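You operate a simulated robot arm through the tools that you are given. There is no shell and no other tool. Be economical: measure what you need, move in short steps, check, and stop when the job is done.

Carry out the task below with a simulated robot arm. There is one attempt and no reset: what you move stays moved.

TASK
Warm the yellow curler for one run in the 70C well, eject it and stand it back.
Fine: seat it before you press RUN; wait till the lamp is out before EJECT; lift it by its cap.

It is judged by the outcome, as a careful person would: the job done as asked, and still so three seconds after it is handed in. It fails if anything else is knocked over, pushed out of place, dropped, spilled or broken. A push-on lid holds only when it is set on centred and level and pressed home; a screw cap is set on level and turned clockwise until tight.

THE ROBOT
A 6-joint arm with a two-finger parallel gripper, fixed in place. Base frame: the origin is at the foot of the arm, x ahead of it, y to its left, z up. Readings come in m, degrees, newtons and seconds.
With the tool pointing down near the work surface it reaches from about 0.14 to 0.74 m from the base axis. Its first joint turns from -166.0 to 166.0 degrees. Payload 3.91 kg.
The tool frame sits at the grasp point between the pads (the TCP): z along the fingers, y along the line on which they close. The tips reach 0.03 m beyond it. The gripper opens to 0.11 m. The fingers are 0.02 m wide and 0.01 m thick; the gripper's body (0.048 by 0.112 m) begins 0.055 m behind the TCP.
Orientation is that of the tool frame in the base frame, as a unit quaternion [x, y, z, w]. With the fingers straight down and closing along the base's y, the tool's x points along the base's -x, its y along +y and its z along -z.

THE INTERFACE
- The arm moves only by the tool send_rows. Its argument "series" is a list of rows, each an object of numbers (a shift or turn left out is 0, a gripper value left out holds the last): "dx", "dy", "dz": the shift along the tool's x, y, z in m; "ax", "ay", "az": the turn, a rotation vector about the tool's x, y, z in degrees. In form: [{"dx": .., "dy": .., "dz": .., "ax": .., "ay": .., "az": ..}, ...]. A call has 1 to 10 rows; each row shifts and turns the commanded pose from where the row before left it, along the tool's axes as they then stand. "gripper" is the closure, from 0 (fully open) to 1 (shut), set as the call begins (left out, the last holds). Each row takes 0.2 s and may step no farther than 0.05 m and 8.6 degrees from the row before; otherwise, or with a gripper value out of range, the whole call is refused. A pose out of reach is approached as far as the arm can. The call stops where the force on the tool passes 60 N (or 10 N more than at its start, if that is more) or the arm is blocked; 0.2 s more then pass. The fingers move at their own pace (about 0.045 m/s each) and stop on an object; they squeeze with about 39 N. The grip force told is the motor's: it shows also when the fingers shut on nothing. Time passes only in rows, and 0.2 s behind the last, so rows that do not move let the fingers close. The reply holds the time, the measured pose of the TCP, the force on the tool along the base axes, the opening and the grip force, in the units named above and with some noise.
- Cameras (640 x 400 px; columns grow to the right, rows downward): "scene" is fixed at [0.2187, -0.6493, 1.4874]; the picture's right is [1.00, -0.01, 0.00], its down [-0.00, -0.31, -0.95] and it looks along [0.00, 0.95, -0.31] (base axes); focal length 341 px, centre (320, 200). "wrist" rides on the gripper at [-0.036, 0, -0.057] in the tool frame; the picture's right is [0.00, -1.00, 0.00], its down [0.97, 0.00, -0.24] and it looks along [0.24, 0.00, 0.97] (tool axes); focal length 218 px, centre (320, 200). There is no depth. A picture from a camera that has moved, and an enlarged one, comes with that camera's place and axes in the base frame and with its lens.
- capture(camera): a new picture of that camera. No time passes.
- slide_trunk(by): slides the trunk up (or, below 0, down) by that many m; the arm rides with it, the base frame stays. It gives what a move gives, with no picture.
- close_up(camera, box): a new picture of the part [left, top, right, bottom] of that camera's present view, enlarged. No time passes.
- finish_job(): hands the job in; it is judged then, once.

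Go step by step. Nothing tells you positions but the pictures and the camera data: compare them with the known pose of the tool, close in by small moves and look again before you grip or let go. The budget is 120 turns and 64 pictures, counting those below and the enlarged ones. Unless the task says otherwise, let go and move clear before handing in, and close with one line.

The tools are called by a JSON object that holds its "op" and its "data". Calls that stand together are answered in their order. send_rows: Moves the arm, as the interface text tells. Its arguments: {"type":"object","properties":{"series":{"type":"array"},"gripper":{"type":"number"}},"required":["series"]} The other tools are called the same way: slide_trunk (by) slides the trunk up or down; capture (camera) takes a picture; close_up (camera, box) takes an enlarged picture of a part of a camera's view; finish_job () hands the job in.

At the start:

```text
t: 0.0
tool_pos: [0.2817, 0.2805, 1.2227]
ee_rot: [0.001, 1.0, 0.0, -0.001]
wrist_force: [-0.1, 0.6, -0.3]
gripper_width: 0.1099
finger_force: 0.0
trunk travel left (down, up): [-0.525, 0.065]
```

scene: 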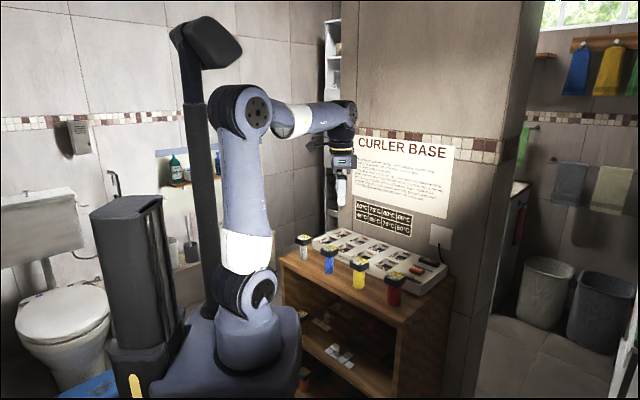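
wrist: 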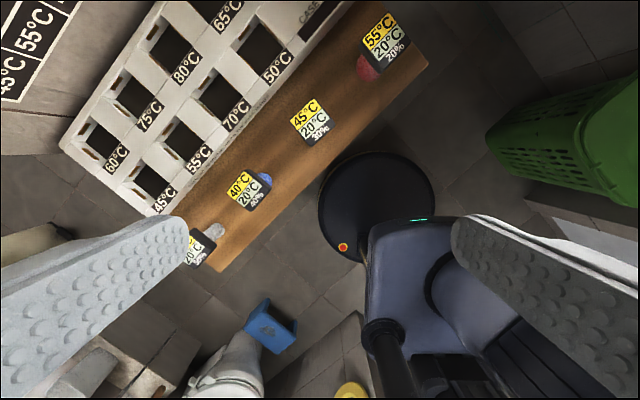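

I see a curler base with eight wells, and four curlers standing on the wooden top. I'll zoom in on the base, the curlers and the sign.

{"op": "close_up", "data": {"camera": "scene", "box": [280, 215, 460, 320]}}

{"op": "close_up", "data": {"camera": "scene", "box": [345, 130, 460, 245]}}

{"op": "close_up", "data": {"camera": "wrist", "box": [60, 0, 440, 270]}}

```text
3.56 times, centred on (370, 268) of scene
camera zoom: at [0.2187, -0.6493, 1.4874], right [1.0, -0.01, 0.0], down [0.0, -0.31, -0.95], along [0.0, 0.95, -0.31], focal length 1213 px, centre (142, -40)
```

zoom: 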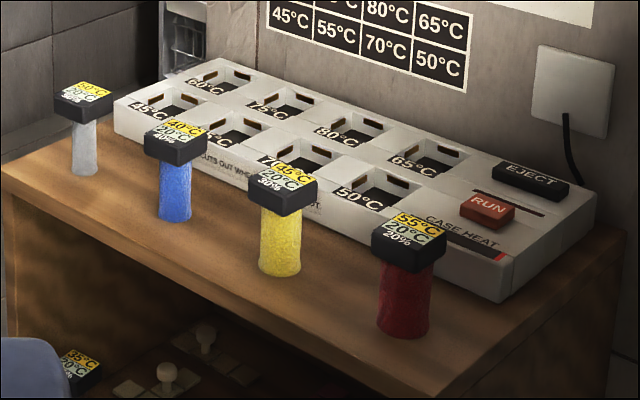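

```text
3.48 times, centred on (402, 188) of scene
camera zoom: at [0.2187, -0.6493, 1.4874], right [1.0, -0.01, 0.0], down [0.0, -0.31, -0.95], along [0.0, 0.95, -0.31], focal length 1186 px, centre (33, 244)
```

zoom: 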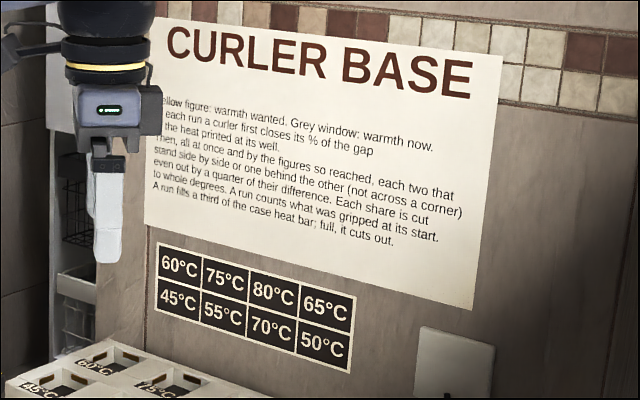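

```text
1.48 times, centred on (250, 135) of wrist
camera zoom: at [0.3171, 0.2817, 1.2797], right [0.0, -1.0, 0.0], down [-0.97, 0.0, 0.24], along [-0.24, 0.0, -0.97], focal length 323 px, centre (424, 296)
```

zoom: 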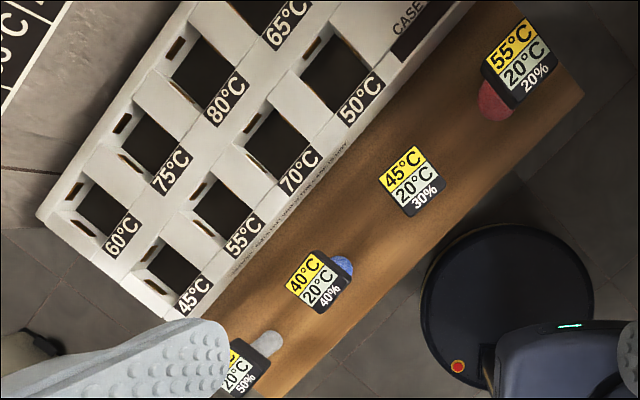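

The base is turned about 45°. I put the yellow curler's cap near (0.345, 0.292, 0.98) and the 70C well near (0.384, 0.424). I'll turn the tool to match the base and look from closer.

{"op": "send_rows", "data": {"series": [{"dx": -0.04, "dy": 0.03, "az": -7.5}, {"az": -7.5}, {"az": -7.5}, {"az": -7.5}, {"az": -7.5}, {"az": -7.5}, {"dz": 0.02}, {}], "gripper": 0}}

{"op": "capture", "data": {"camera": "wrist"}}

```text
t: 1.8
tool_pos: [0.321, 0.3102, 1.2018]
ee_rot: [-0.383, 0.924, 0.0, 0.0]
wrist_force: [-0.3, 0.3, 0.4]
gripper_width: 0.11
finger_force: 0.1
trunk travel left (down, up): [-0.525, 0.065]
```

```text
58 pictures are left
camera wrist: at [0.3464, 0.337, 1.2595], right [0.71, -0.71, 0.0], down [-0.69, -0.69, 0.24], along [-0.17, -0.17, -0.97], focal length 218 px, centre (320, 200)
```

wrist: 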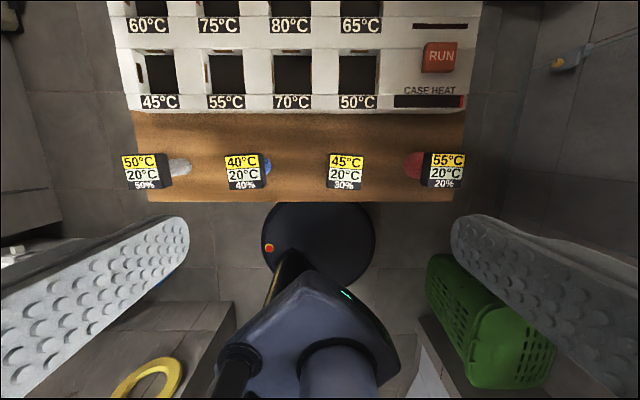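

{"op": "close_up", "data": {"camera": "scene", "box": [340, 245, 390, 276]}}

{"op": "close_up", "data": {"camera": "scene", "box": [380, 245, 455, 292]}}

{"op": "close_up", "data": {"camera": "wrist", "box": [190, 0, 480, 200]}}

```text
12.80 times, centred on (365, 260) of scene
camera zoom: at [0.2187, -0.6493, 1.4874], right [1.0, -0.01, 0.0], down [0.0, -0.31, -0.95], along [0.0, 0.95, -0.31], focal length 4366 px, centre (-256, -574)
```

zoom: 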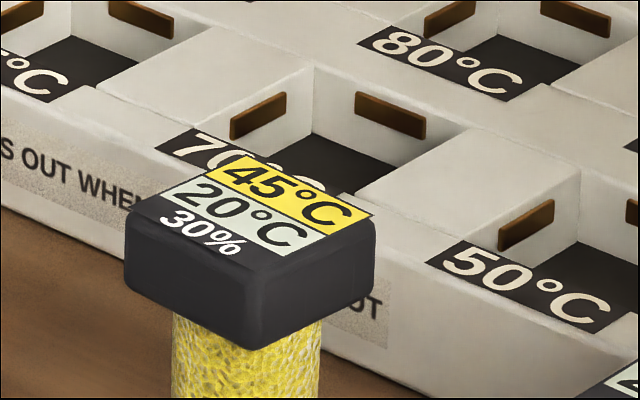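

```text
8.51 times, centred on (418, 268) of scene
camera zoom: at [0.2187, -0.6493, 1.4874], right [1.0, -0.01, 0.0], down [0.0, -0.31, -0.95], along [0.0, 0.95, -0.31], focal length 2903 px, centre (-510, -383)
```

zoom: 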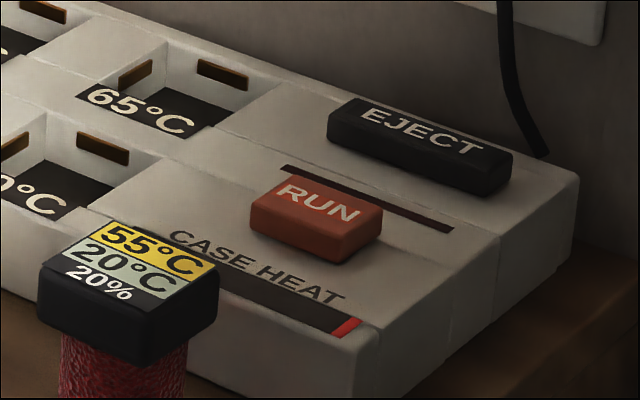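

```text
2.00 times, centred on (335, 100) of wrist
camera zoom: at [0.3464, 0.337, 1.2595], right [0.71, -0.71, 0.0], down [-0.69, -0.69, 0.24], along [-0.17, -0.17, -0.97], focal length 436 px, centre (290, 400)
```

zoom: 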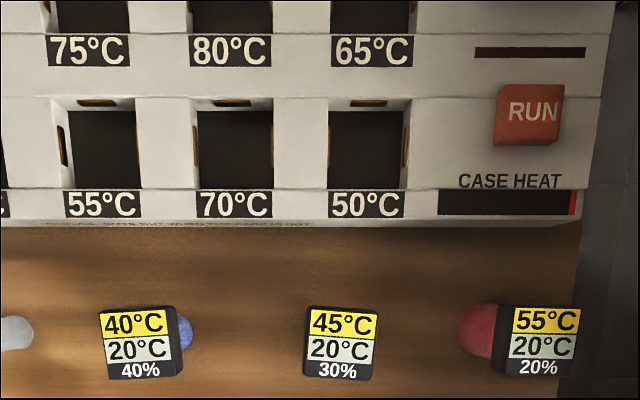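

The tool now lines up with the base. The yellow cap measures about 45 mm square, and its centre is near (0.347, 0.293). I'll hover above it with the fingers partly open and check.

{"op": "send_rows", "data": {"series": [{"dx": -0.0064, "dy": -0.0304}, {"dz": 0.045}, {"dz": 0.045}, {"dz": 0.04}, {}], "gripper": 0.25}}

{"op": "capture", "data": {"camera": "wrist"}}

{"op": "close_up", "data": {"camera": "scene", "box": [280, 215, 460, 320]}}

```text
t: 3.0
tool_pos: [0.3461, 0.2943, 1.0737]
ee_rot: [-0.383, 0.924, 0.0, 0.0]
wrist_force: [0.6, -0.1, -0.1]
gripper_width: 0.0827
finger_force: 0.1
trunk travel left (down, up): [-0.525, 0.065]
```

```text
54 pictures are left
camera wrist: at [0.3719, 0.3209, 1.1303], right [0.71, -0.71, 0.0], down [-0.69, -0.69, 0.24], along [-0.17, -0.17, -0.97], focal length 218 px, centre (320, 200)
```

wrist: 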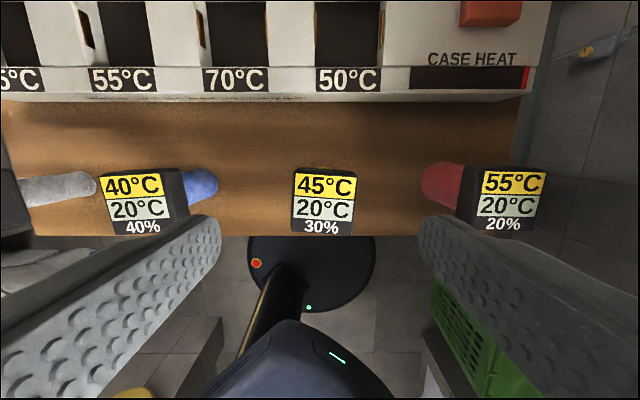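

```text
3.56 times, centred on (370, 268) of scene
camera zoom: at [0.2187, -0.6493, 1.4874], right [1.0, -0.01, 0.0], down [0.0, -0.31, -0.95], along [0.0, 0.95, -0.31], focal length 1213 px, centre (142, -40)
```

zoom: 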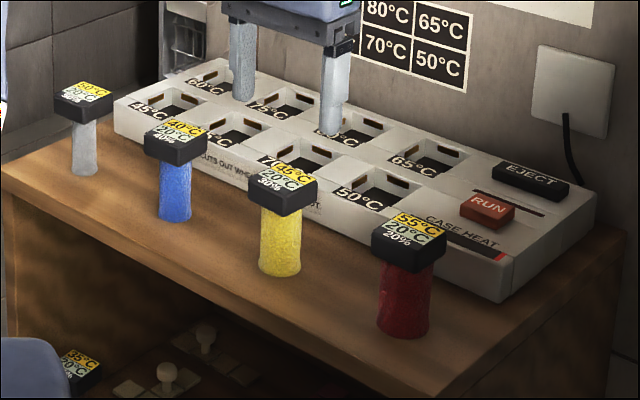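

The cap is centred within 2 mm of the tool. I'll go down and close on it.

{"op": "send_rows", "data": {"series": [{"dy": -0.002, "dz": 0.03}, {"dz": 0.03}, {"dz": 0.0305}, {}]}}

{"op": "close_up", "data": {"camera": "scene", "box": [310, 215, 430, 300]}}

{"op": "capture", "data": {"camera": "wrist"}}

```text
t: 4.0
tool_pos: [0.3492, 0.2914, 0.9818]
ee_rot: [-0.383, 0.924, 0.0, 0.001]
wrist_force: [-0.3, -0.4, -0.8]
gripper_width: 0.0824
finger_force: 0.0
trunk travel left (down, up): [-0.525, 0.065]
```

```text
4.71 times, centred on (370, 258) of scene
camera zoom: at [0.2187, -0.6493, 1.4874], right [1.0, -0.01, 0.0], down [0.0, -0.31, -0.95], along [0.0, 0.95, -0.31], focal length 1605 px, centre (85, -71)
```

zoom: 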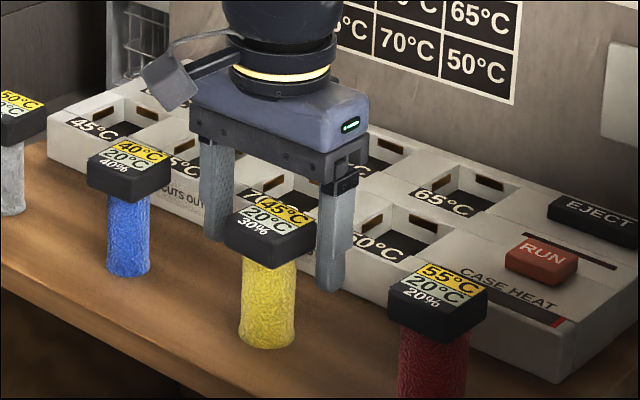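

```text
51 pictures are left
camera wrist: at [0.3735, 0.3189, 1.0389], right [0.71, -0.71, 0.0], down [-0.69, -0.69, 0.24], along [-0.17, -0.17, -0.97], focal length 218 px, centre (320, 200)
```

wrist: 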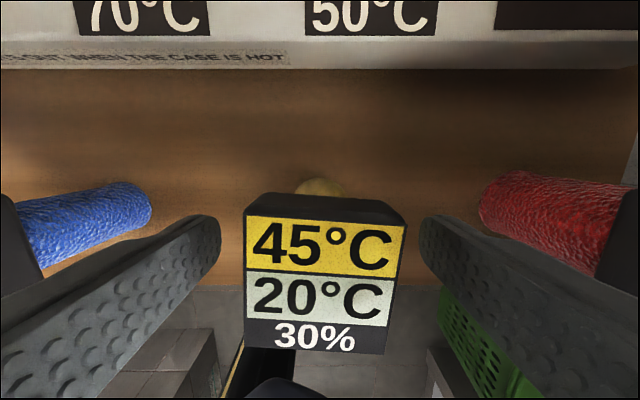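

The fingers sit either side of the cap and it is centred. I'll close, then lift a little.

{"op": "send_rows", "data": {"series": [{}, {}, {}, {}, {}], "gripper": 1}}

{"op": "send_rows", "data": {"series": [{"dz": -0.03}, {"dz": -0.04}, {}]}}

{"op": "capture", "data": {"camera": "wrist"}}

{"op": "close_up", "data": {"camera": "scene", "box": [310, 215, 430, 300]}}

```text
t: 5.2
tool_pos: [0.3483, 0.292, 0.9816]
ee_rot: [-0.382, 0.924, 0.0, 0.0]
wrist_force: [-0.1, 0.6, 1.8]
gripper_width: 0.0448
finger_force: 39.3
trunk travel left (down, up): [-0.525, 0.065]
```

```text
t: 6.0
tool_pos: [0.3495, 0.2916, 1.0535]
ee_rot: [-0.382, 0.924, 0.0, 0.0]
wrist_force: [0.5, 0.3, -2.0]
gripper_width: 0.0443
finger_force: 39.3
trunk travel left (down, up): [-0.525, 0.065]
```

```text
50 pictures are left
camera wrist: at [0.3743, 0.3188, 1.1102], right [0.71, -0.71, 0.0], down [-0.69, -0.69, 0.24], along [-0.17, -0.17, -0.97], focal length 218 px, centre (320, 200)
```

wrist: 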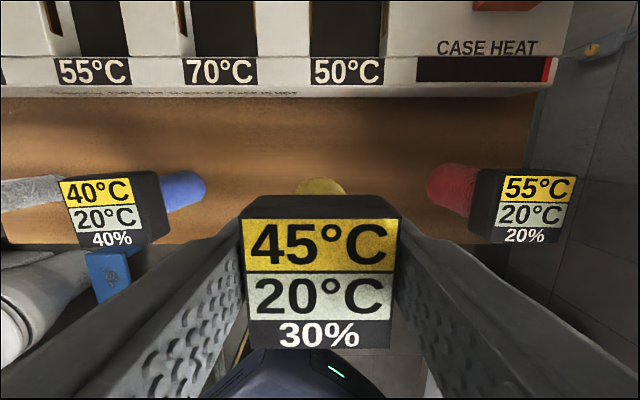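

```text
4.71 times, centred on (370, 258) of scene
camera zoom: at [0.2187, -0.6493, 1.4874], right [1.0, -0.01, 0.0], down [0.0, -0.31, -0.95], along [0.0, 0.95, -0.31], focal length 1605 px, centre (85, -71)
```

zoom: 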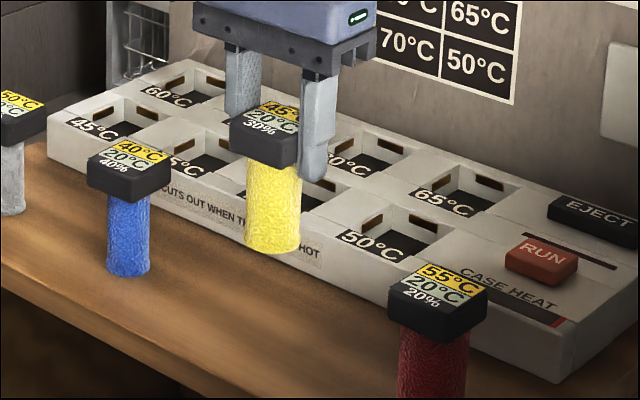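

The yellow curler is held level by its cap. I'll carry it over the 70C well, which I put at about (0.388, 0.434), and check before lowering.

{"op": "send_rows", "data": {"series": [{"dz": -0.02}, {"dx": -0.035, "dy": 0.02}, {"dx": -0.035, "dy": 0.02}, {"dx": -0.035, "dy": 0.02}, {"dx": -0.023, "dy": 0.014}, {}]}}

{"op": "capture", "data": {"camera": "wrist"}}

{"op": "close_up", "data": {"camera": "scene", "box": [310, 215, 430, 300]}}

```text
t: 7.4
tool_pos: [0.3862, 0.436, 1.0728]
ee_rot: [-0.383, 0.924, 0.001, 0.001]
wrist_force: [-0.3, -0.6, -1.4]
gripper_width: 0.0448
finger_force: 39.0
trunk travel left (down, up): [-0.525, 0.065]
```

```text
48 pictures are left
camera wrist: at [0.412, 0.4621, 1.1294], right [0.71, -0.71, 0.0], down [-0.69, -0.69, 0.24], along [-0.17, -0.17, -0.97], focal length 218 px, centre (320, 200)
```

wrist: 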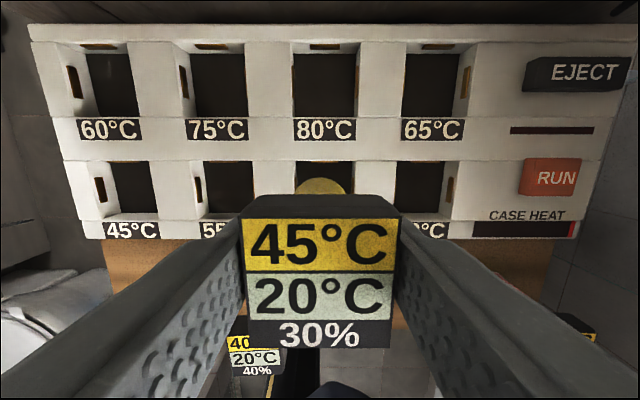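

```text
4.71 times, centred on (370, 258) of scene
camera zoom: at [0.2187, -0.6493, 1.4874], right [1.0, -0.01, 0.0], down [0.0, -0.31, -0.95], along [0.0, 0.95, -0.31], focal length 1605 px, centre (85, -71)
```

zoom: 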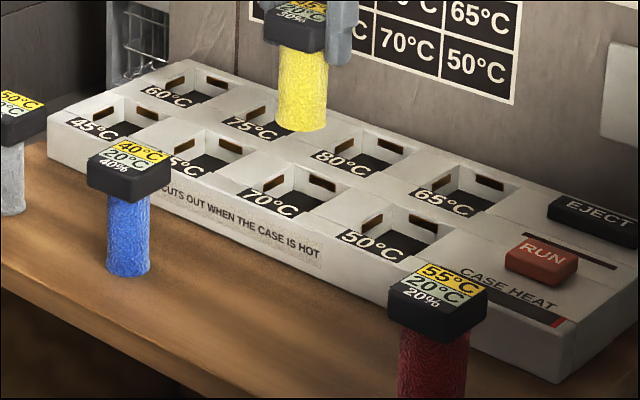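

From here the 70C well's centre is about 3.5 mm to the right of the tool, and the depth looks right. I'll correct that and lower to just above the base.

{"op": "send_rows", "data": {"series": [{"dy": -0.0035}, {"dz": 0.02}, {"dz": 0.018}, {}]}}

{"op": "close_up", "data": {"camera": "scene", "box": [330, 230, 400, 280]}}

{"op": "capture", "data": {"camera": "wrist"}}

```text
t: 8.4
tool_pos: [0.3906, 0.4333, 1.0342]
ee_rot: [-0.383, 0.924, -0.001, -0.001]
wrist_force: [0.5, 0.3, -1.1]
gripper_width: 0.0444
finger_force: 39.0
trunk travel left (down, up): [-0.525, 0.065]
```

```text
8.00 times, centred on (365, 255) of scene
camera zoom: at [0.2187, -0.6493, 1.4874], right [1.0, -0.01, 0.0], down [0.0, -0.31, -0.95], along [0.0, 0.95, -0.31], focal length 2728 px, centre (-40, -240)
```

zoom: 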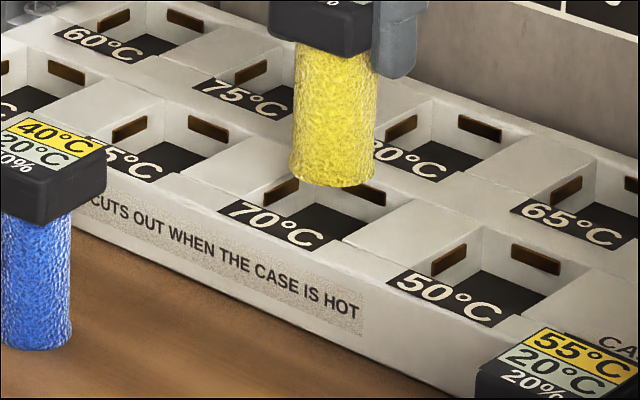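

```text
45 pictures are left
camera wrist: at [0.4148, 0.4593, 1.0911], right [0.71, -0.71, 0.0], down [-0.69, -0.69, 0.24], along [-0.17, -0.17, -0.97], focal length 218 px, centre (320, 200)
```

wrist: 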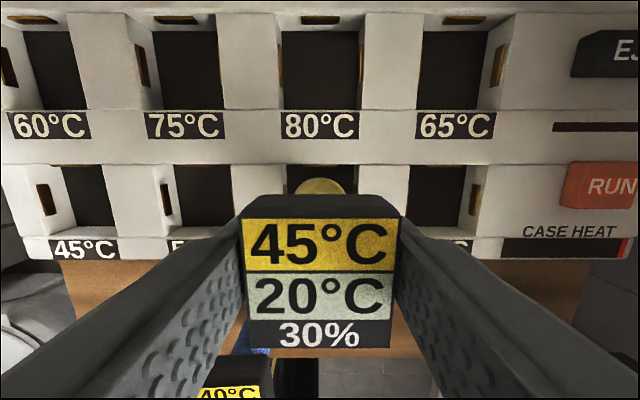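

The curler hangs over the 70C well and is within a few mm of centre, inside the clearance. I'll lower in small steps and watch the force.

{"op": "send_rows", "data": {"series": [{"dy": 0.0015, "dx": 0.001, "dz": 0.01}, {"dz": 0.01}, {"dz": 0.005}, {}]}}

{"op": "close_up", "data": {"camera": "scene", "box": [330, 230, 400, 280]}}

```text
t: 9.4
tool_pos: [0.3883, 0.4332, 1.0082]
ee_rot: [-0.382, 0.924, 0.0, 0.0]
wrist_force: [0.2, 0.6, -1.8]
gripper_width: 0.0444
finger_force: 39.1
trunk travel left (down, up): [-0.525, 0.065]
```

```text
8.00 times, centred on (365, 255) of scene
camera zoom: at [0.2187, -0.6493, 1.4874], right [1.0, -0.01, 0.0], down [0.0, -0.31, -0.95], along [0.0, 0.95, -0.31], focal length 2728 px, centre (-40, -240)
```

zoom: 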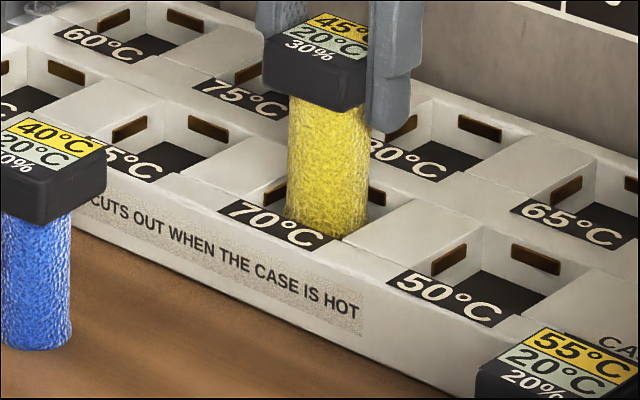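

The curler has entered the well freely. I'll keep lowering until it touches the floor.

{"op": "send_rows", "data": {"series": [{"dz": 0.003}, {"dz": 0.003}, {}]}}

{"op": "send_rows", "data": {"series": [{"dz": 0.003}, {"dz": 0.002}, {}]}}

{"op": "close_up", "data": {"camera": "scene", "box": [330, 230, 400, 280]}}

```text
t: 10.2
tool_pos: [0.389, 0.4337, 1.0029]
ee_rot: [-0.382, 0.924, 0.0, 0.0]
wrist_force: [0.1, 0.0, -1.7]
gripper_width: 0.0449
finger_force: 38.5
trunk travel left (down, up): [-0.525, 0.065]
```

```text
t: 11.0
tool_pos: [0.3891, 0.4328, 0.9992]
ee_rot: [-0.383, 0.924, 0.0, 0.0]
wrist_force: [1.1, -2.4, 1.7]
gripper_width: 0.0447
finger_force: 39.3
trunk travel left (down, up): [-0.525, 0.065]
```

```text
8.00 times, centred on (365, 255) of scene
camera zoom: at [0.2187, -0.6493, 1.4874], right [1.0, -0.01, 0.0], down [0.0, -0.31, -0.95], along [0.0, 0.95, -0.31], focal length 2728 px, centre (-40, -240)
```

zoom: 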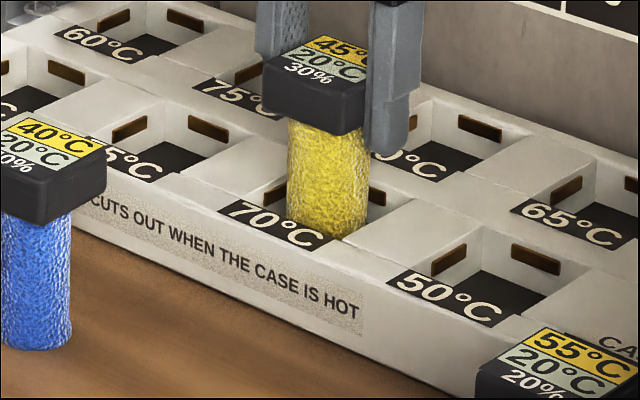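

It has begun to touch the floor. I'll press a little to find out whether it is a hard floor or something that clicks.

{"op": "send_rows", "data": {"series": [{"dz": 0.002}, {}]}}

{"op": "send_rows", "data": {"series": [{"dz": 0.002}, {}]}}

{"op": "send_rows", "data": {"series": [{"dz": 0.002}, {}]}}

```text
t: 11.6
tool_pos: [0.3886, 0.4331, 0.9985]
ee_rot: [-0.383, 0.924, 0.001, 0.002]
wrist_force: [0.9, -3.3, 18.7]
gripper_width: 0.0446
finger_force: 38.8
trunk travel left (down, up): [-0.525, 0.065]
```

```text
t: 12.2
tool_pos: [0.3885, 0.4323, 0.9968]
ee_rot: [-0.383, 0.924, 0.001, 0.002]
wrist_force: [4.8, -0.6, 27.8]
gripper_width: 0.0449
finger_force: 38.5
trunk travel left (down, up): [-0.525, 0.065]
```

```text
t: 12.8
tool_pos: [0.3878, 0.4312, 0.9922]
ee_rot: [-0.383, 0.924, 0.001, 0.0]
wrist_force: [5.0, -0.6, 28.1]
gripper_width: 0.0445
finger_force: 39.3
trunk travel left (down, up): [-0.525, 0.065]
```

It gave way at about 28 N. Either the curler is sinking into the well or it is slipping in the grip, so I'll look.

{"op": "close_up", "data": {"camera": "scene", "box": [330, 230, 400, 280]}}

{"op": "capture", "data": {"camera": "wrist"}}

```text
8.00 times, centred on (365, 255) of scene
camera zoom: at [0.2187, -0.6493, 1.4874], right [1.0, -0.01, 0.0], down [0.0, -0.31, -0.95], along [0.0, 0.95, -0.31], focal length 2728 px, centre (-40, -240)
```

zoom: 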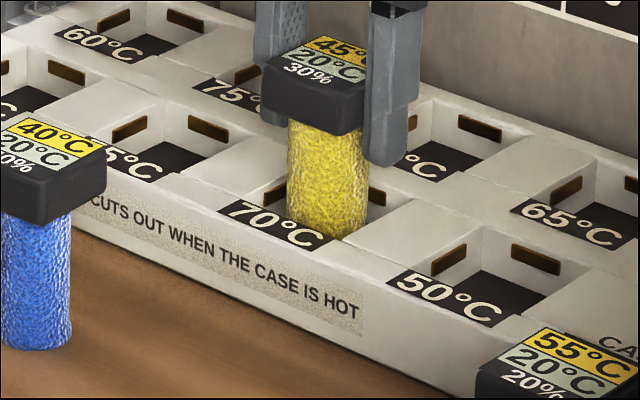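

```text
41 pictures are left
camera wrist: at [0.4127, 0.4585, 1.0503], right [0.71, -0.71, 0.0], down [-0.69, -0.69, 0.24], along [-0.17, -0.17, -0.97], focal length 218 px, centre (320, 200)
```

wrist: 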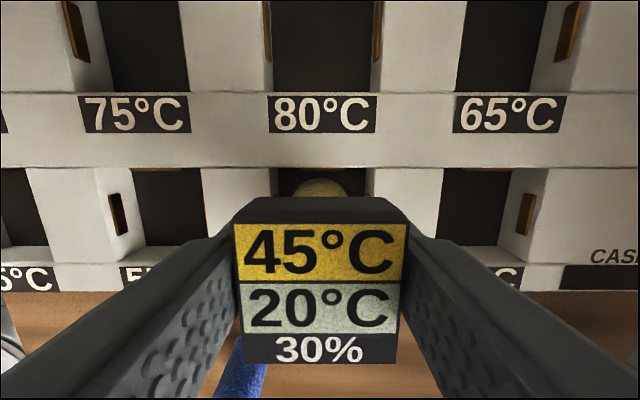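

The curler stayed put and the fingers slipped on the cap, so it is resting on a hard floor. I'll ease off the pressure, let go and check it.

{"op": "send_rows", "data": {"series": [{"dz": -0.003}, {}]}}

{"op": "send_rows", "data": {"series": [{}, {}, {}], "gripper": 0.25}}

{"op": "send_rows", "data": {"series": [{"dz": -0.03}, {"dz": -0.045}, {"dz": -0.045}, {}]}}

{"op": "close_up", "data": {"camera": "scene", "box": [330, 230, 400, 280]}}

{"op": "capture", "data": {"camera": "wrist"}}

```text
t: 13.4
tool_pos: [0.3874, 0.4318, 0.9924]
ee_rot: [-0.383, 0.924, -0.002, -0.002]
wrist_force: [3.5, -1.4, 2.4]
gripper_width: 0.0444
finger_force: 39.0
trunk travel left (down, up): [-0.525, 0.065]
```

```text
t: 14.2
tool_pos: [0.3871, 0.4323, 0.9964]
ee_rot: [-0.383, 0.924, 0.0, -0.001]
wrist_force: [0.3, -0.1, -1.2]
gripper_width: 0.0826
finger_force: 0.0
trunk travel left (down, up): [-0.525, 0.065]
```

```text
t: 15.2
tool_pos: [0.3875, 0.4332, 1.1159]
ee_rot: [-0.383, 0.924, 0.0, 0.0]
wrist_force: [0.1, 0.4, -0.5]
gripper_width: 0.0826
finger_force: 0.0
trunk travel left (down, up): [-0.525, 0.065]
```

```text
8.00 times, centred on (365, 255) of scene
camera zoom: at [0.2187, -0.6493, 1.4874], right [1.0, -0.01, 0.0], down [0.0, -0.31, -0.95], along [0.0, 0.95, -0.31], focal length 2728 px, centre (-40, -240)
```

zoom: 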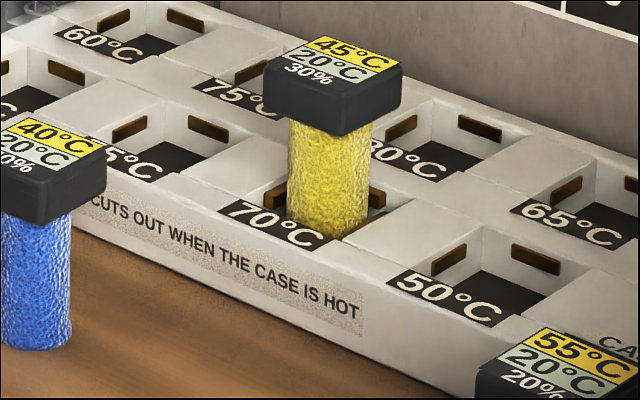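

```text
39 pictures are left
camera wrist: at [0.4121, 0.4597, 1.1731], right [0.71, -0.71, 0.0], down [-0.69, -0.69, 0.24], along [-0.17, -0.17, -0.97], focal length 218 px, centre (320, 200)
```

wrist: 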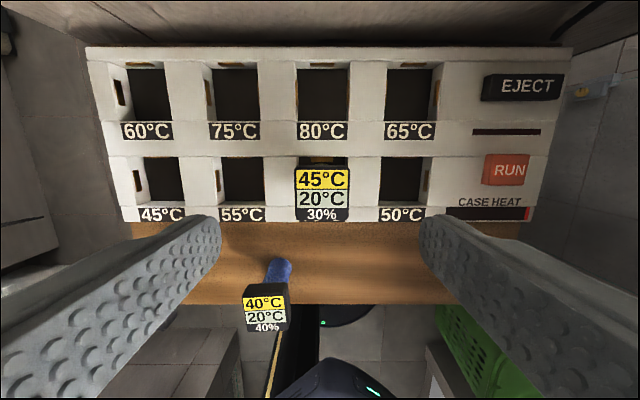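

The well's pads have moved in around the curler, so it is seated and gripped. I'll shut the gripper and move above RUN at about u 0.156, v 0.592 in the base's own axes.

{"op": "send_rows", "data": {"series": [{"dy": -0.045, "dx": -0.0117}, {"dy": -0.045}, {"dy": -0.045}, {"dy": -0.045}, {"dy": -0.008}, {"dz": 0.035}, {"dz": 0.035}, {"dz": 0.02}, {}], "gripper": 1}}

{"op": "capture", "data": {"camera": "wrist"}}

{"op": "close_up", "data": {"camera": "scene", "box": [350, 215, 460, 292]}}

```text
t: 17.2
tool_pos: [0.529, 0.3085, 1.0253]
ee_rot: [-0.383, 0.924, -0.001, 0.0]
wrist_force: [0.7, -0.5, 0.5]
gripper_width: 0.0
finger_force: 37.5
trunk travel left (down, up): [-0.525, 0.065]
```

```text
38 pictures are left
camera wrist: at [0.5546, 0.3349, 1.0816], right [0.71, -0.71, 0.0], down [-0.69, -0.69, 0.24], along [-0.17, -0.17, -0.97], focal length 218 px, centre (320, 200)
```

wrist: 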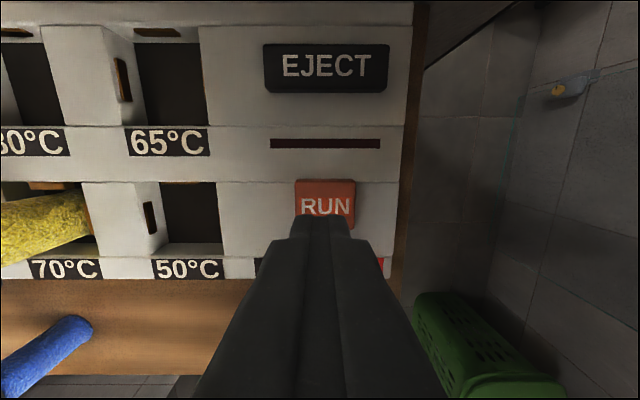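

```text
5.19 times, centred on (405, 254) of scene
camera zoom: at [0.2187, -0.6493, 1.4874], right [1.0, -0.01, 0.0], down [0.0, -0.31, -0.95], along [0.0, 0.95, -0.31], focal length 1772 px, centre (-122, -78)
```

zoom: 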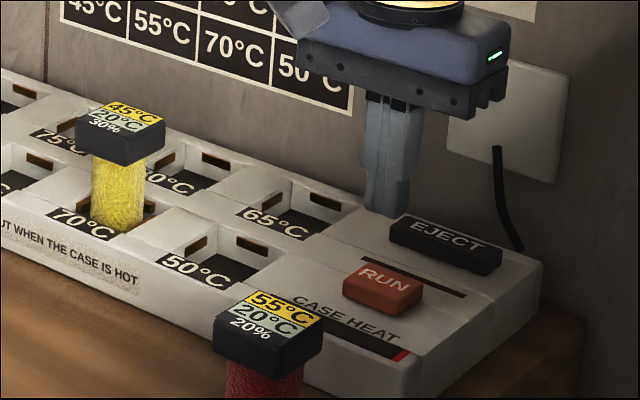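

The fingertips are above RUN and about 3 mm left of its middle. I'll press down in small steps.

{"op": "send_rows", "data": {"series": [{"dy": -0.003, "dz": 0.02}, {"dz": 0.02}, {}]}}

{"op": "send_rows", "data": {"series": [{"dz": 0.003}, {"dz": 0.003}, {}]}}

{"op": "close_up", "data": {"camera": "scene", "box": [350, 215, 460, 292]}}

```text
t: 18.0
tool_pos: [0.5315, 0.3053, 0.9857]
ee_rot: [-0.383, 0.924, 0.0, 0.0]
wrist_force: [0.0, -0.5, -0.3]
gripper_width: 0.0
finger_force: 37.8
trunk travel left (down, up): [-0.525, 0.065]
```

```text
t: 18.8
tool_pos: [0.5311, 0.3072, 0.9797]
ee_rot: [-0.383, 0.924, 0.0, 0.0]
wrist_force: [0.8, 0.8, 1.7]
gripper_width: 0.0
finger_force: 37.8
trunk travel left (down, up): [-0.525, 0.065]
```

```text
5.19 times, centred on (405, 254) of scene
camera zoom: at [0.2187, -0.6493, 1.4874], right [1.0, -0.01, 0.0], down [0.0, -0.31, -0.95], along [0.0, 0.95, -0.31], focal length 1772 px, centre (-122, -78)
```

zoom: 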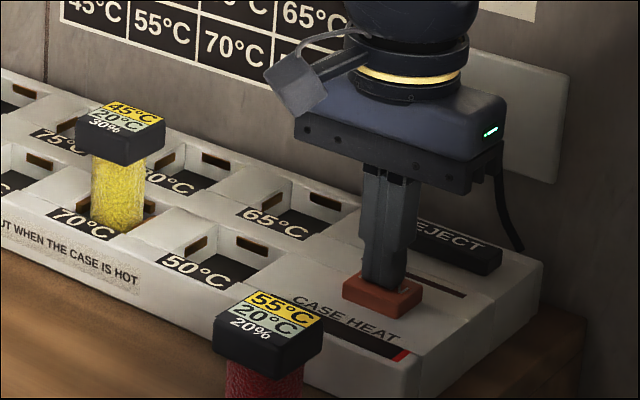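

The tips are on RUN. I'll press a little farther and watch the lamp, taking care to trigger it only once.

{"op": "send_rows", "data": {"series": [{"dz": 0.002}]}}

{"op": "close_up", "data": {"camera": "scene", "box": [350, 215, 460, 292]}}

```text
t: 19.2
tool_pos: [0.5314, 0.3067, 0.9767]
ee_rot: [-0.382, 0.924, 0.0, 0.0]
wrist_force: [0.6, -0.3, 1.9]
gripper_width: 0.0002
finger_force: 37.6
trunk travel left (down, up): [-0.525, 0.065]
```

```text
5.19 times, centred on (405, 254) of scene
camera zoom: at [0.2187, -0.6493, 1.4874], right [1.0, -0.01, 0.0], down [0.0, -0.31, -0.95], along [0.0, 0.95, -0.31], focal length 1772 px, centre (-122, -78)
```

zoom: 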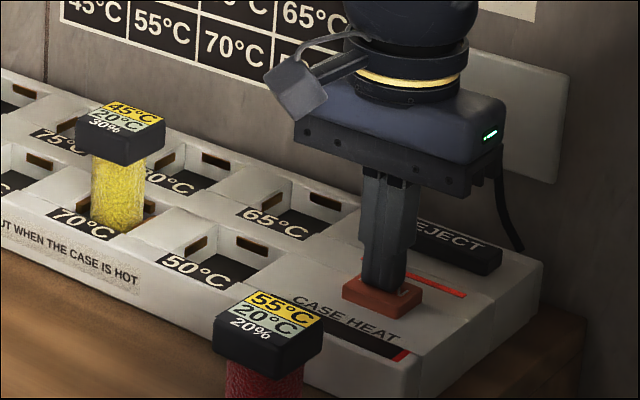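

The lamp strip is lit, so the run has started. I'll lift off RUN and wait for the lamp to go out.

{"op": "send_rows", "data": {"series": [{"dz": -0.025}, {"dz": -0.02}, {}, {}]}}

{"op": "capture", "data": {"camera": "wrist"}}

```text
t: 20.2
tool_pos: [0.5313, 0.3048, 1.0229]
ee_rot: [-0.383, 0.924, -0.001, 0.001]
wrist_force: [0.6, -0.5, 0.9]
gripper_width: 0.0
finger_force: 38.0
trunk travel left (down, up): [-0.525, 0.065]
```

```text
34 pictures are left
camera wrist: at [0.5564, 0.3328, 1.0794], right [0.71, -0.71, 0.0], down [-0.69, -0.69, 0.24], along [-0.17, -0.17, -0.97], focal length 218 px, centre (320, 200)
```

wrist: 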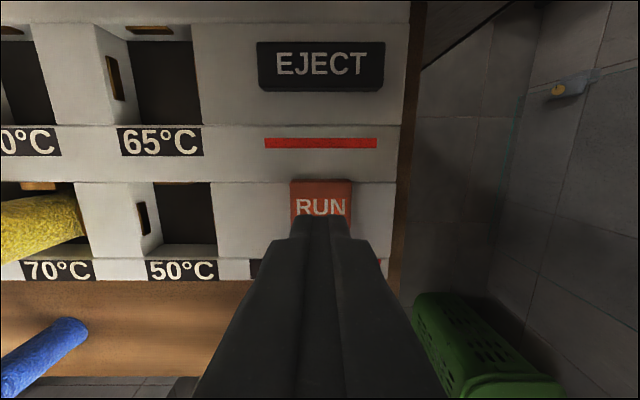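

The lamp is lit. While it runs I'll rise and tilt the tool so the wrist stays clear of the wall behind EJECT, then look again.

{"op": "send_rows", "data": {"series": [{"dz": -0.03}, {"ay": -8.5}, {"ay": -8.5}, {}, {}, {}, {}, {}, {}, {}]}}

{"op": "capture", "data": {"camera": "wrist"}}

```text
t: 22.4
tool_pos: [0.5311, 0.3059, 1.0524]
ee_rot: [-0.379, 0.914, 0.057, 0.137]
wrist_force: [0.2, -0.2, -0.2]
gripper_width: 0.0
finger_force: 37.6
trunk travel left (down, up): [-0.525, 0.065]
```

```text
33 pictures are left
camera wrist: at [0.5435, 0.3196, 1.1173], right [0.71, -0.71, 0.0], down [-0.71, -0.71, -0.05], along [0.04, 0.04, -1.0], focal length 218 px, centre (320, 200)
```

wrist: 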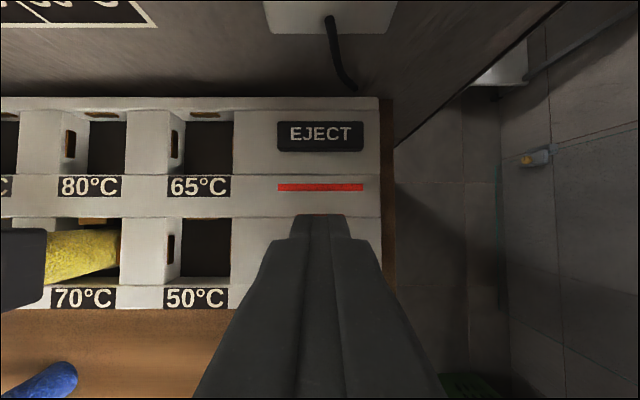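

Still lit. I'll move to above EJECT and keep waiting.

{"op": "send_rows", "data": {"series": [{"dx": -0.0395, "dz": 0.012}, {"dx": -0.0353, "dz": 0.0108}, {}, {}, {}, {}, {}, {}, {}, {}]}}

{"op": "close_up", "data": {"camera": "scene", "box": [350, 215, 460, 292]}}

{"op": "capture", "data": {"camera": "wrist"}}

```text
t: 24.6
tool_pos: [0.5868, 0.3622, 1.052]
ee_rot: [-0.379, 0.914, 0.056, 0.137]
wrist_force: [-0.2, 0.1, -0.9]
gripper_width: 0.0001
finger_force: 37.7
trunk travel left (down, up): [-0.525, 0.065]
```

```text
5.19 times, centred on (405, 254) of scene
camera zoom: at [0.2187, -0.6493, 1.4874], right [1.0, -0.01, 0.0], down [0.0, -0.31, -0.95], along [0.0, 0.95, -0.31], focal length 1772 px, centre (-122, -78)
```

zoom: 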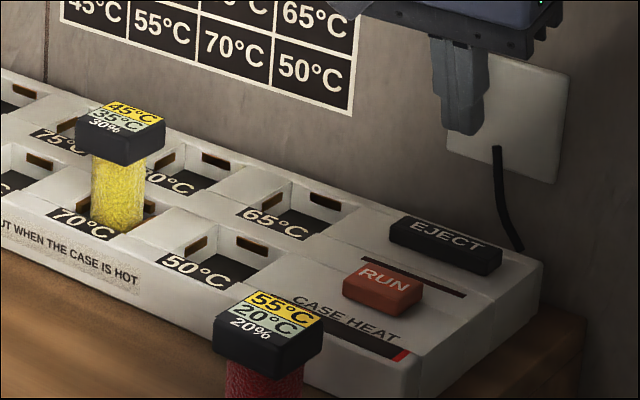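

```text
31 pictures are left
camera wrist: at [0.5987, 0.3754, 1.1169], right [0.71, -0.71, 0.0], down [-0.71, -0.71, -0.05], along [0.04, 0.04, -1.0], focal length 218 px, centre (320, 200)
```

wrist: 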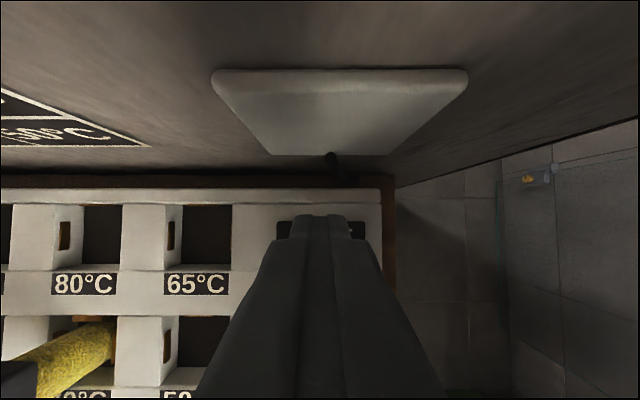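

The lamp is out and the window reads 35C, so the one run is done. I'll go straight down onto EJECT.

{"op": "send_rows", "data": {"series": [{"dz": 0.0287, "dx": 0.0088}, {"dz": 0.0287, "dx": 0.0088}, {}]}}

{"op": "send_rows", "data": {"series": [{"dz": 0.0048, "dx": 0.0015}, {"dz": 0.0038, "dx": 0.0012}, {}]}}

{"op": "close_up", "data": {"camera": "scene", "box": [350, 215, 460, 292]}}

```text
t: 25.4
tool_pos: [0.587, 0.3607, 0.9935]
ee_rot: [-0.379, 0.914, 0.057, 0.137]
wrist_force: [0.1, 0.2, -0.1]
gripper_width: 0.0001
finger_force: 37.3
trunk travel left (down, up): [-0.525, 0.065]
```

```text
t: 26.2
tool_pos: [0.5857, 0.3611, 0.9831]
ee_rot: [-0.378, 0.914, 0.056, 0.137]
wrist_force: [-0.6, -0.3, -0.7]
gripper_width: 0.0001
finger_force: 37.1
trunk travel left (down, up): [-0.525, 0.065]
```

```text
5.19 times, centred on (405, 254) of scene
camera zoom: at [0.2187, -0.6493, 1.4874], right [1.0, -0.01, 0.0], down [0.0, -0.31, -0.95], along [0.0, 0.95, -0.31], focal length 1772 px, centre (-122, -78)
```

zoom: 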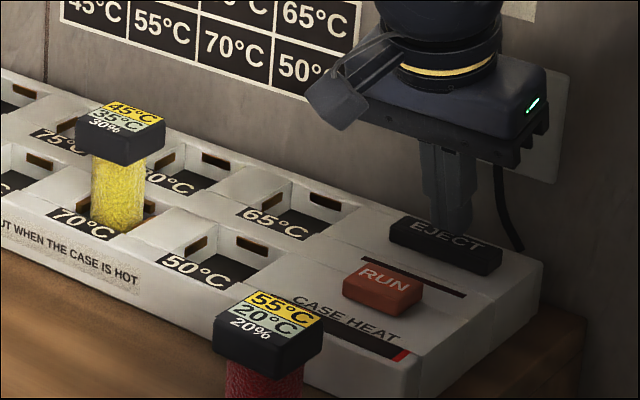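

{"op": "close_up", "data": {"camera": "scene", "box": [410, 240, 446, 264]}}

```text
16.00 times, centred on (428, 252) of scene
camera zoom: at [0.2187, -0.6493, 1.4874], right [1.0, -0.01, 0.0], down [0.0, -0.31, -0.95], along [0.0, 0.95, -0.31], focal length 5457 px, centre (-1408, -632)
```

zoom: 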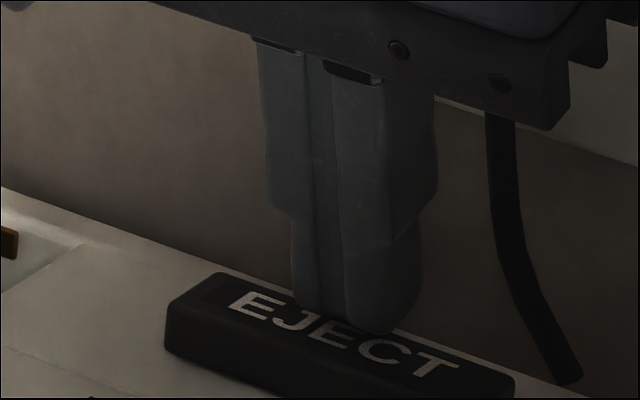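

The tip is just above the middle of EJECT. I'll press on in small steps.

{"op": "send_rows", "data": {"series": [{"dz": 0.0029, "dx": 0.0009}, {}]}}

{"op": "send_rows", "data": {"series": [{"dz": 0.0024, "dx": 0.0007}, {}]}}

{"op": "close_up", "data": {"camera": "scene", "box": [350, 215, 460, 292]}}

```text
t: 26.8
tool_pos: [0.5856, 0.3608, 0.9781]
ee_rot: [-0.378, 0.914, 0.057, 0.137]
wrist_force: [1.0, 0.6, 1.6]
gripper_width: 0.0002
finger_force: 37.4
trunk travel left (down, up): [-0.525, 0.065]
```

```text
t: 27.4
tool_pos: [0.5861, 0.3614, 0.978]
ee_rot: [-0.379, 0.914, 0.057, 0.136]
wrist_force: [0.4, 0.4, 3.2]
gripper_width: 0.0
finger_force: 38.0
trunk travel left (down, up): [-0.525, 0.065]
```

```text
5.19 times, centred on (405, 254) of scene
camera zoom: at [0.2187, -0.6493, 1.4874], right [1.0, -0.01, 0.0], down [0.0, -0.31, -0.95], along [0.0, 0.95, -0.31], focal length 1772 px, centre (-122, -78)
```

zoom: 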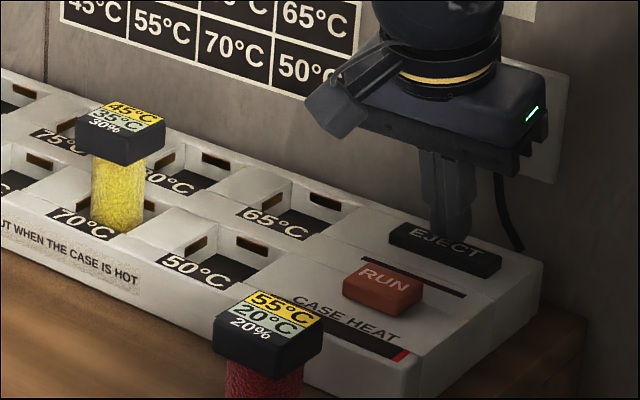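

{"op": "send_rows", "data": {"series": [{"dz": 0.0024, "dx": 0.0007}, {}]}}

{"op": "close_up", "data": {"camera": "scene", "box": [340, 230, 400, 270]}}

```text
t: 28.0
tool_pos: [0.5873, 0.3604, 0.9768]
ee_rot: [-0.379, 0.914, 0.057, 0.137]
wrist_force: [-0.1, 0.1, 5.1]
gripper_width: 0.0001
finger_force: 37.9
trunk travel left (down, up): [-0.525, 0.065]
```

```text
10.00 times, centred on (370, 250) of scene
camera zoom: at [0.2187, -0.6493, 1.4874], right [1.0, -0.01, 0.0], down [0.0, -0.31, -0.95], along [0.0, 0.95, -0.31], focal length 3410 px, centre (-180, -300)
```

zoom: 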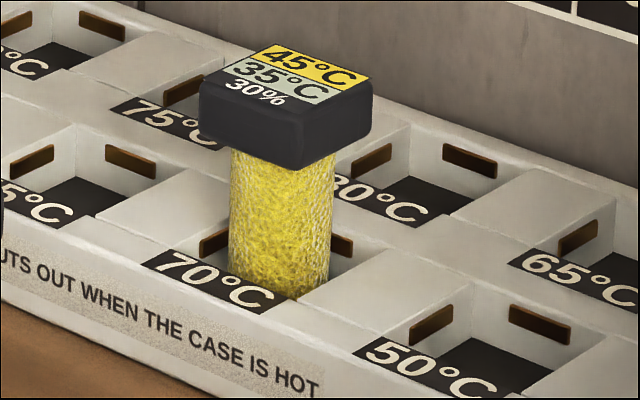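

The pads have drawn back, so the curler is released. I'll lift off, straighten the tool and go back above the yellow curler.

{"op": "send_rows", "data": {"series": [{"dz": -0.0287, "dx": -0.0088}, {"dz": -0.0382, "dx": -0.0117}, {"dz": -0.0382, "dx": -0.0117}, {"dx": 0.02, "ay": 8.5}, {"ay": 8.5}, {}]}}

{"op": "send_rows", "data": {"series": [{"dx": 0.014, "dy": 0.038}, {"dx": 0.014, "dy": 0.038}, {"dx": 0.014, "dy": 0.038}, {"dx": 0.014, "dy": 0.038}, {"dx": 0.014, "dy": 0.038}, {}], "gripper": 0.25}}

{"op": "capture", "data": {"camera": "wrist"}}

```text
t: 29.4
tool_pos: [0.5735, 0.3479, 1.08]
ee_rot: [-0.383, 0.924, -0.001, -0.001]
wrist_force: [0.3, -0.4, 0.6]
gripper_width: 0.0
finger_force: 38.0
trunk travel left (down, up): [-0.525, 0.065]
```

```text
t: 30.8
tool_pos: [0.3882, 0.4336, 1.0793]
ee_rot: [-0.382, 0.924, -0.001, -0.001]
wrist_force: [-0.8, 0.5, 0.3]
gripper_width: 0.0823
finger_force: 0.1
trunk travel left (down, up): [-0.525, 0.065]
```

```text
26 pictures are left
camera wrist: at [0.4133, 0.4594, 1.1362], right [0.71, -0.71, 0.0], down [-0.69, -0.69, 0.24], along [-0.17, -0.17, -0.97], focal length 218 px, centre (320, 200)
```

wrist: 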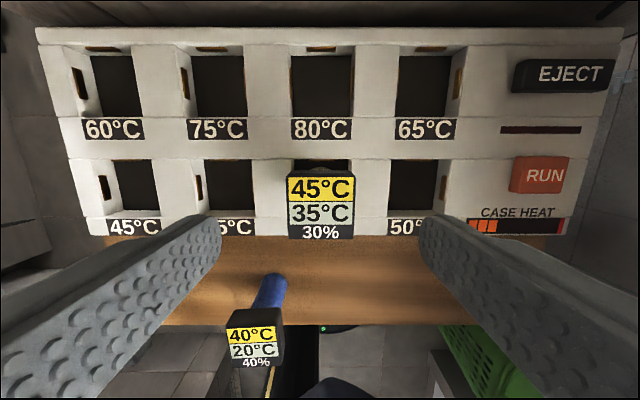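

One third of the heat bar is filled, and the cap is centred under the tool. I'll go down and grip the cap.

{"op": "send_rows", "data": {"series": [{"dx": 0.001, "dz": 0.03}, {"dz": 0.03}, {"dz": 0.022}, {}]}}

{"op": "send_rows", "data": {"series": [{}, {}, {}, {}, {}], "gripper": 1}}

{"op": "send_rows", "data": {"series": [{"dz": -0.02}, {"dz": -0.03}, {"dz": -0.03}, {}]}}

{"op": "capture", "data": {"camera": "wrist"}}

{"op": "close_up", "data": {"camera": "scene", "box": [310, 215, 430, 300]}}

```text
t: 31.8
tool_pos: [0.3891, 0.4323, 0.9961]
ee_rot: [-0.382, 0.924, 0.0, 0.0]
wrist_force: [0.2, 0.8, 0.0]
gripper_width: 0.0826
finger_force: 0.1
trunk travel left (down, up): [-0.525, 0.065]
```

```text
t: 33.0
tool_pos: [0.3889, 0.4318, 0.9966]
ee_rot: [-0.382, 0.924, 0.0, 0.001]
wrist_force: [0.3, 0.5, -0.5]
gripper_width: 0.0445
finger_force: 39.2
trunk travel left (down, up): [-0.525, 0.065]
```

```text
t: 34.0
tool_pos: [0.3884, 0.4303, 1.0777]
ee_rot: [-0.382, 0.924, 0.0, 0.001]
wrist_force: [0.8, 0.3, -0.8]
gripper_width: 0.0445
finger_force: 39.0
trunk travel left (down, up): [-0.525, 0.065]
```

```text
25 pictures are left
camera wrist: at [0.4129, 0.4577, 1.1344], right [0.71, -0.71, 0.0], down [-0.69, -0.69, 0.24], along [-0.17, -0.17, -0.97], focal length 218 px, centre (320, 200)
```

wrist: 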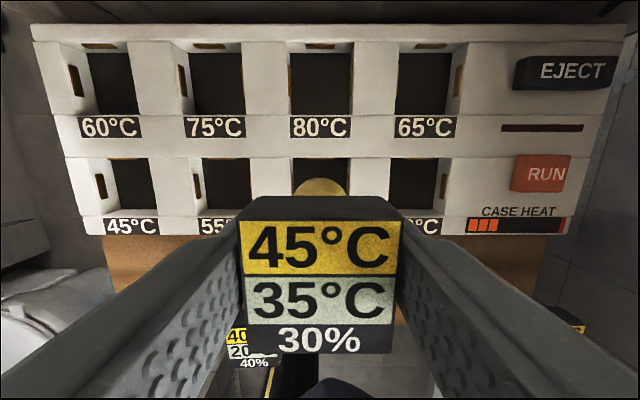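

```text
4.71 times, centred on (370, 258) of scene
camera zoom: at [0.2187, -0.6493, 1.4874], right [1.0, -0.01, 0.0], down [0.0, -0.31, -0.95], along [0.0, 0.95, -0.31], focal length 1605 px, centre (85, -71)
```

zoom: 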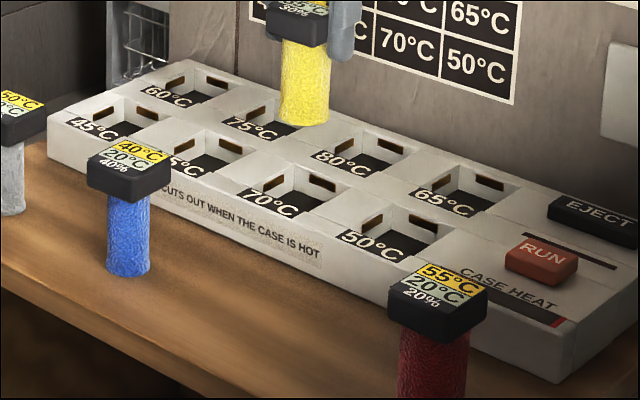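

The curler is held again. I'll carry it back to its original spot, with the tool at (0.3485, 0.292), staying high.

{"op": "send_rows", "data": {"series": [{"dx": 0.032, "dy": -0.0177}, {"dx": 0.032, "dy": -0.0177}, {"dx": 0.032, "dy": -0.0177}, {"dx": 0.0314, "dy": -0.0175}, {}, {}]}}

{"op": "capture", "data": {"camera": "wrist"}}

```text
t: 35.4
tool_pos: [0.347, 0.2918, 1.0774]
ee_rot: [-0.383, 0.924, 0.0, 0.0]
wrist_force: [-0.4, -0.5, -1.9]
gripper_width: 0.0448
finger_force: 39.0
trunk travel left (down, up): [-0.525, 0.065]
```

```text
23 pictures are left
camera wrist: at [0.3724, 0.319, 1.1335], right [0.71, -0.71, 0.0], down [-0.69, -0.69, 0.24], along [-0.17, -0.17, -0.97], focal length 218 px, centre (320, 200)
```

wrist: 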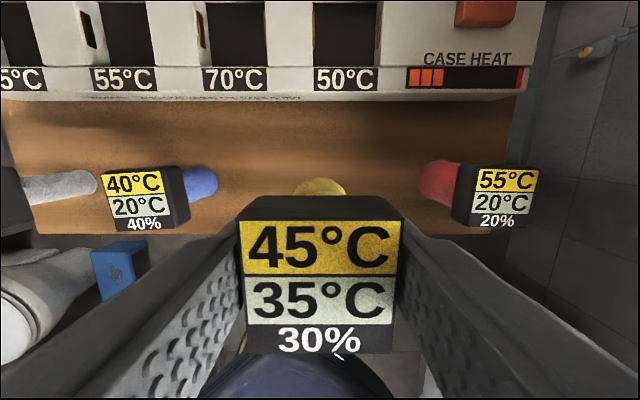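

This matches the view from before the pick-up. I'll lower to the table top in small steps.

{"op": "send_rows", "data": {"series": [{"dz": 0.03}, {"dz": 0.03}, {"dz": 0.03}, {}]}}

{"op": "send_rows", "data": {"series": [{"dz": 0.003}, {"dz": 0.002}, {}]}}

{"op": "close_up", "data": {"camera": "scene", "box": [310, 215, 430, 300]}}

```text
t: 36.4
tool_pos: [0.3468, 0.2918, 0.986]
ee_rot: [-0.382, 0.924, 0.0, 0.001]
wrist_force: [0.1, 0.1, -1.6]
gripper_width: 0.0446
finger_force: 39.4
trunk travel left (down, up): [-0.525, 0.065]
```

```text
t: 37.2
tool_pos: [0.3489, 0.2923, 0.9806]
ee_rot: [-0.383, 0.924, 0.0, -0.001]
wrist_force: [0.4, 0.1, -1.3]
gripper_width: 0.0444
finger_force: 38.9
trunk travel left (down, up): [-0.525, 0.065]
```

```text
4.71 times, centred on (370, 258) of scene
camera zoom: at [0.2187, -0.6493, 1.4874], right [1.0, -0.01, 0.0], down [0.0, -0.31, -0.95], along [0.0, 0.95, -0.31], focal length 1605 px, centre (85, -71)
```

zoom: 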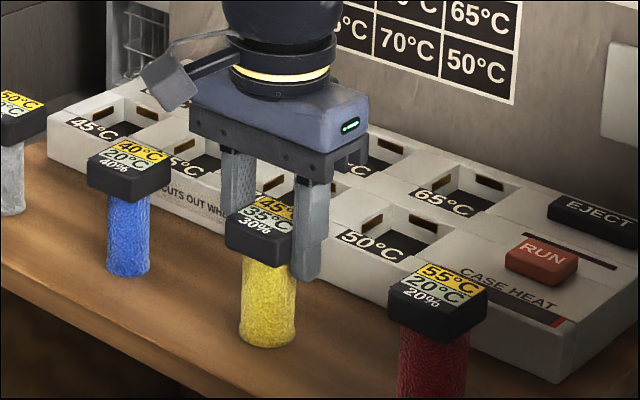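

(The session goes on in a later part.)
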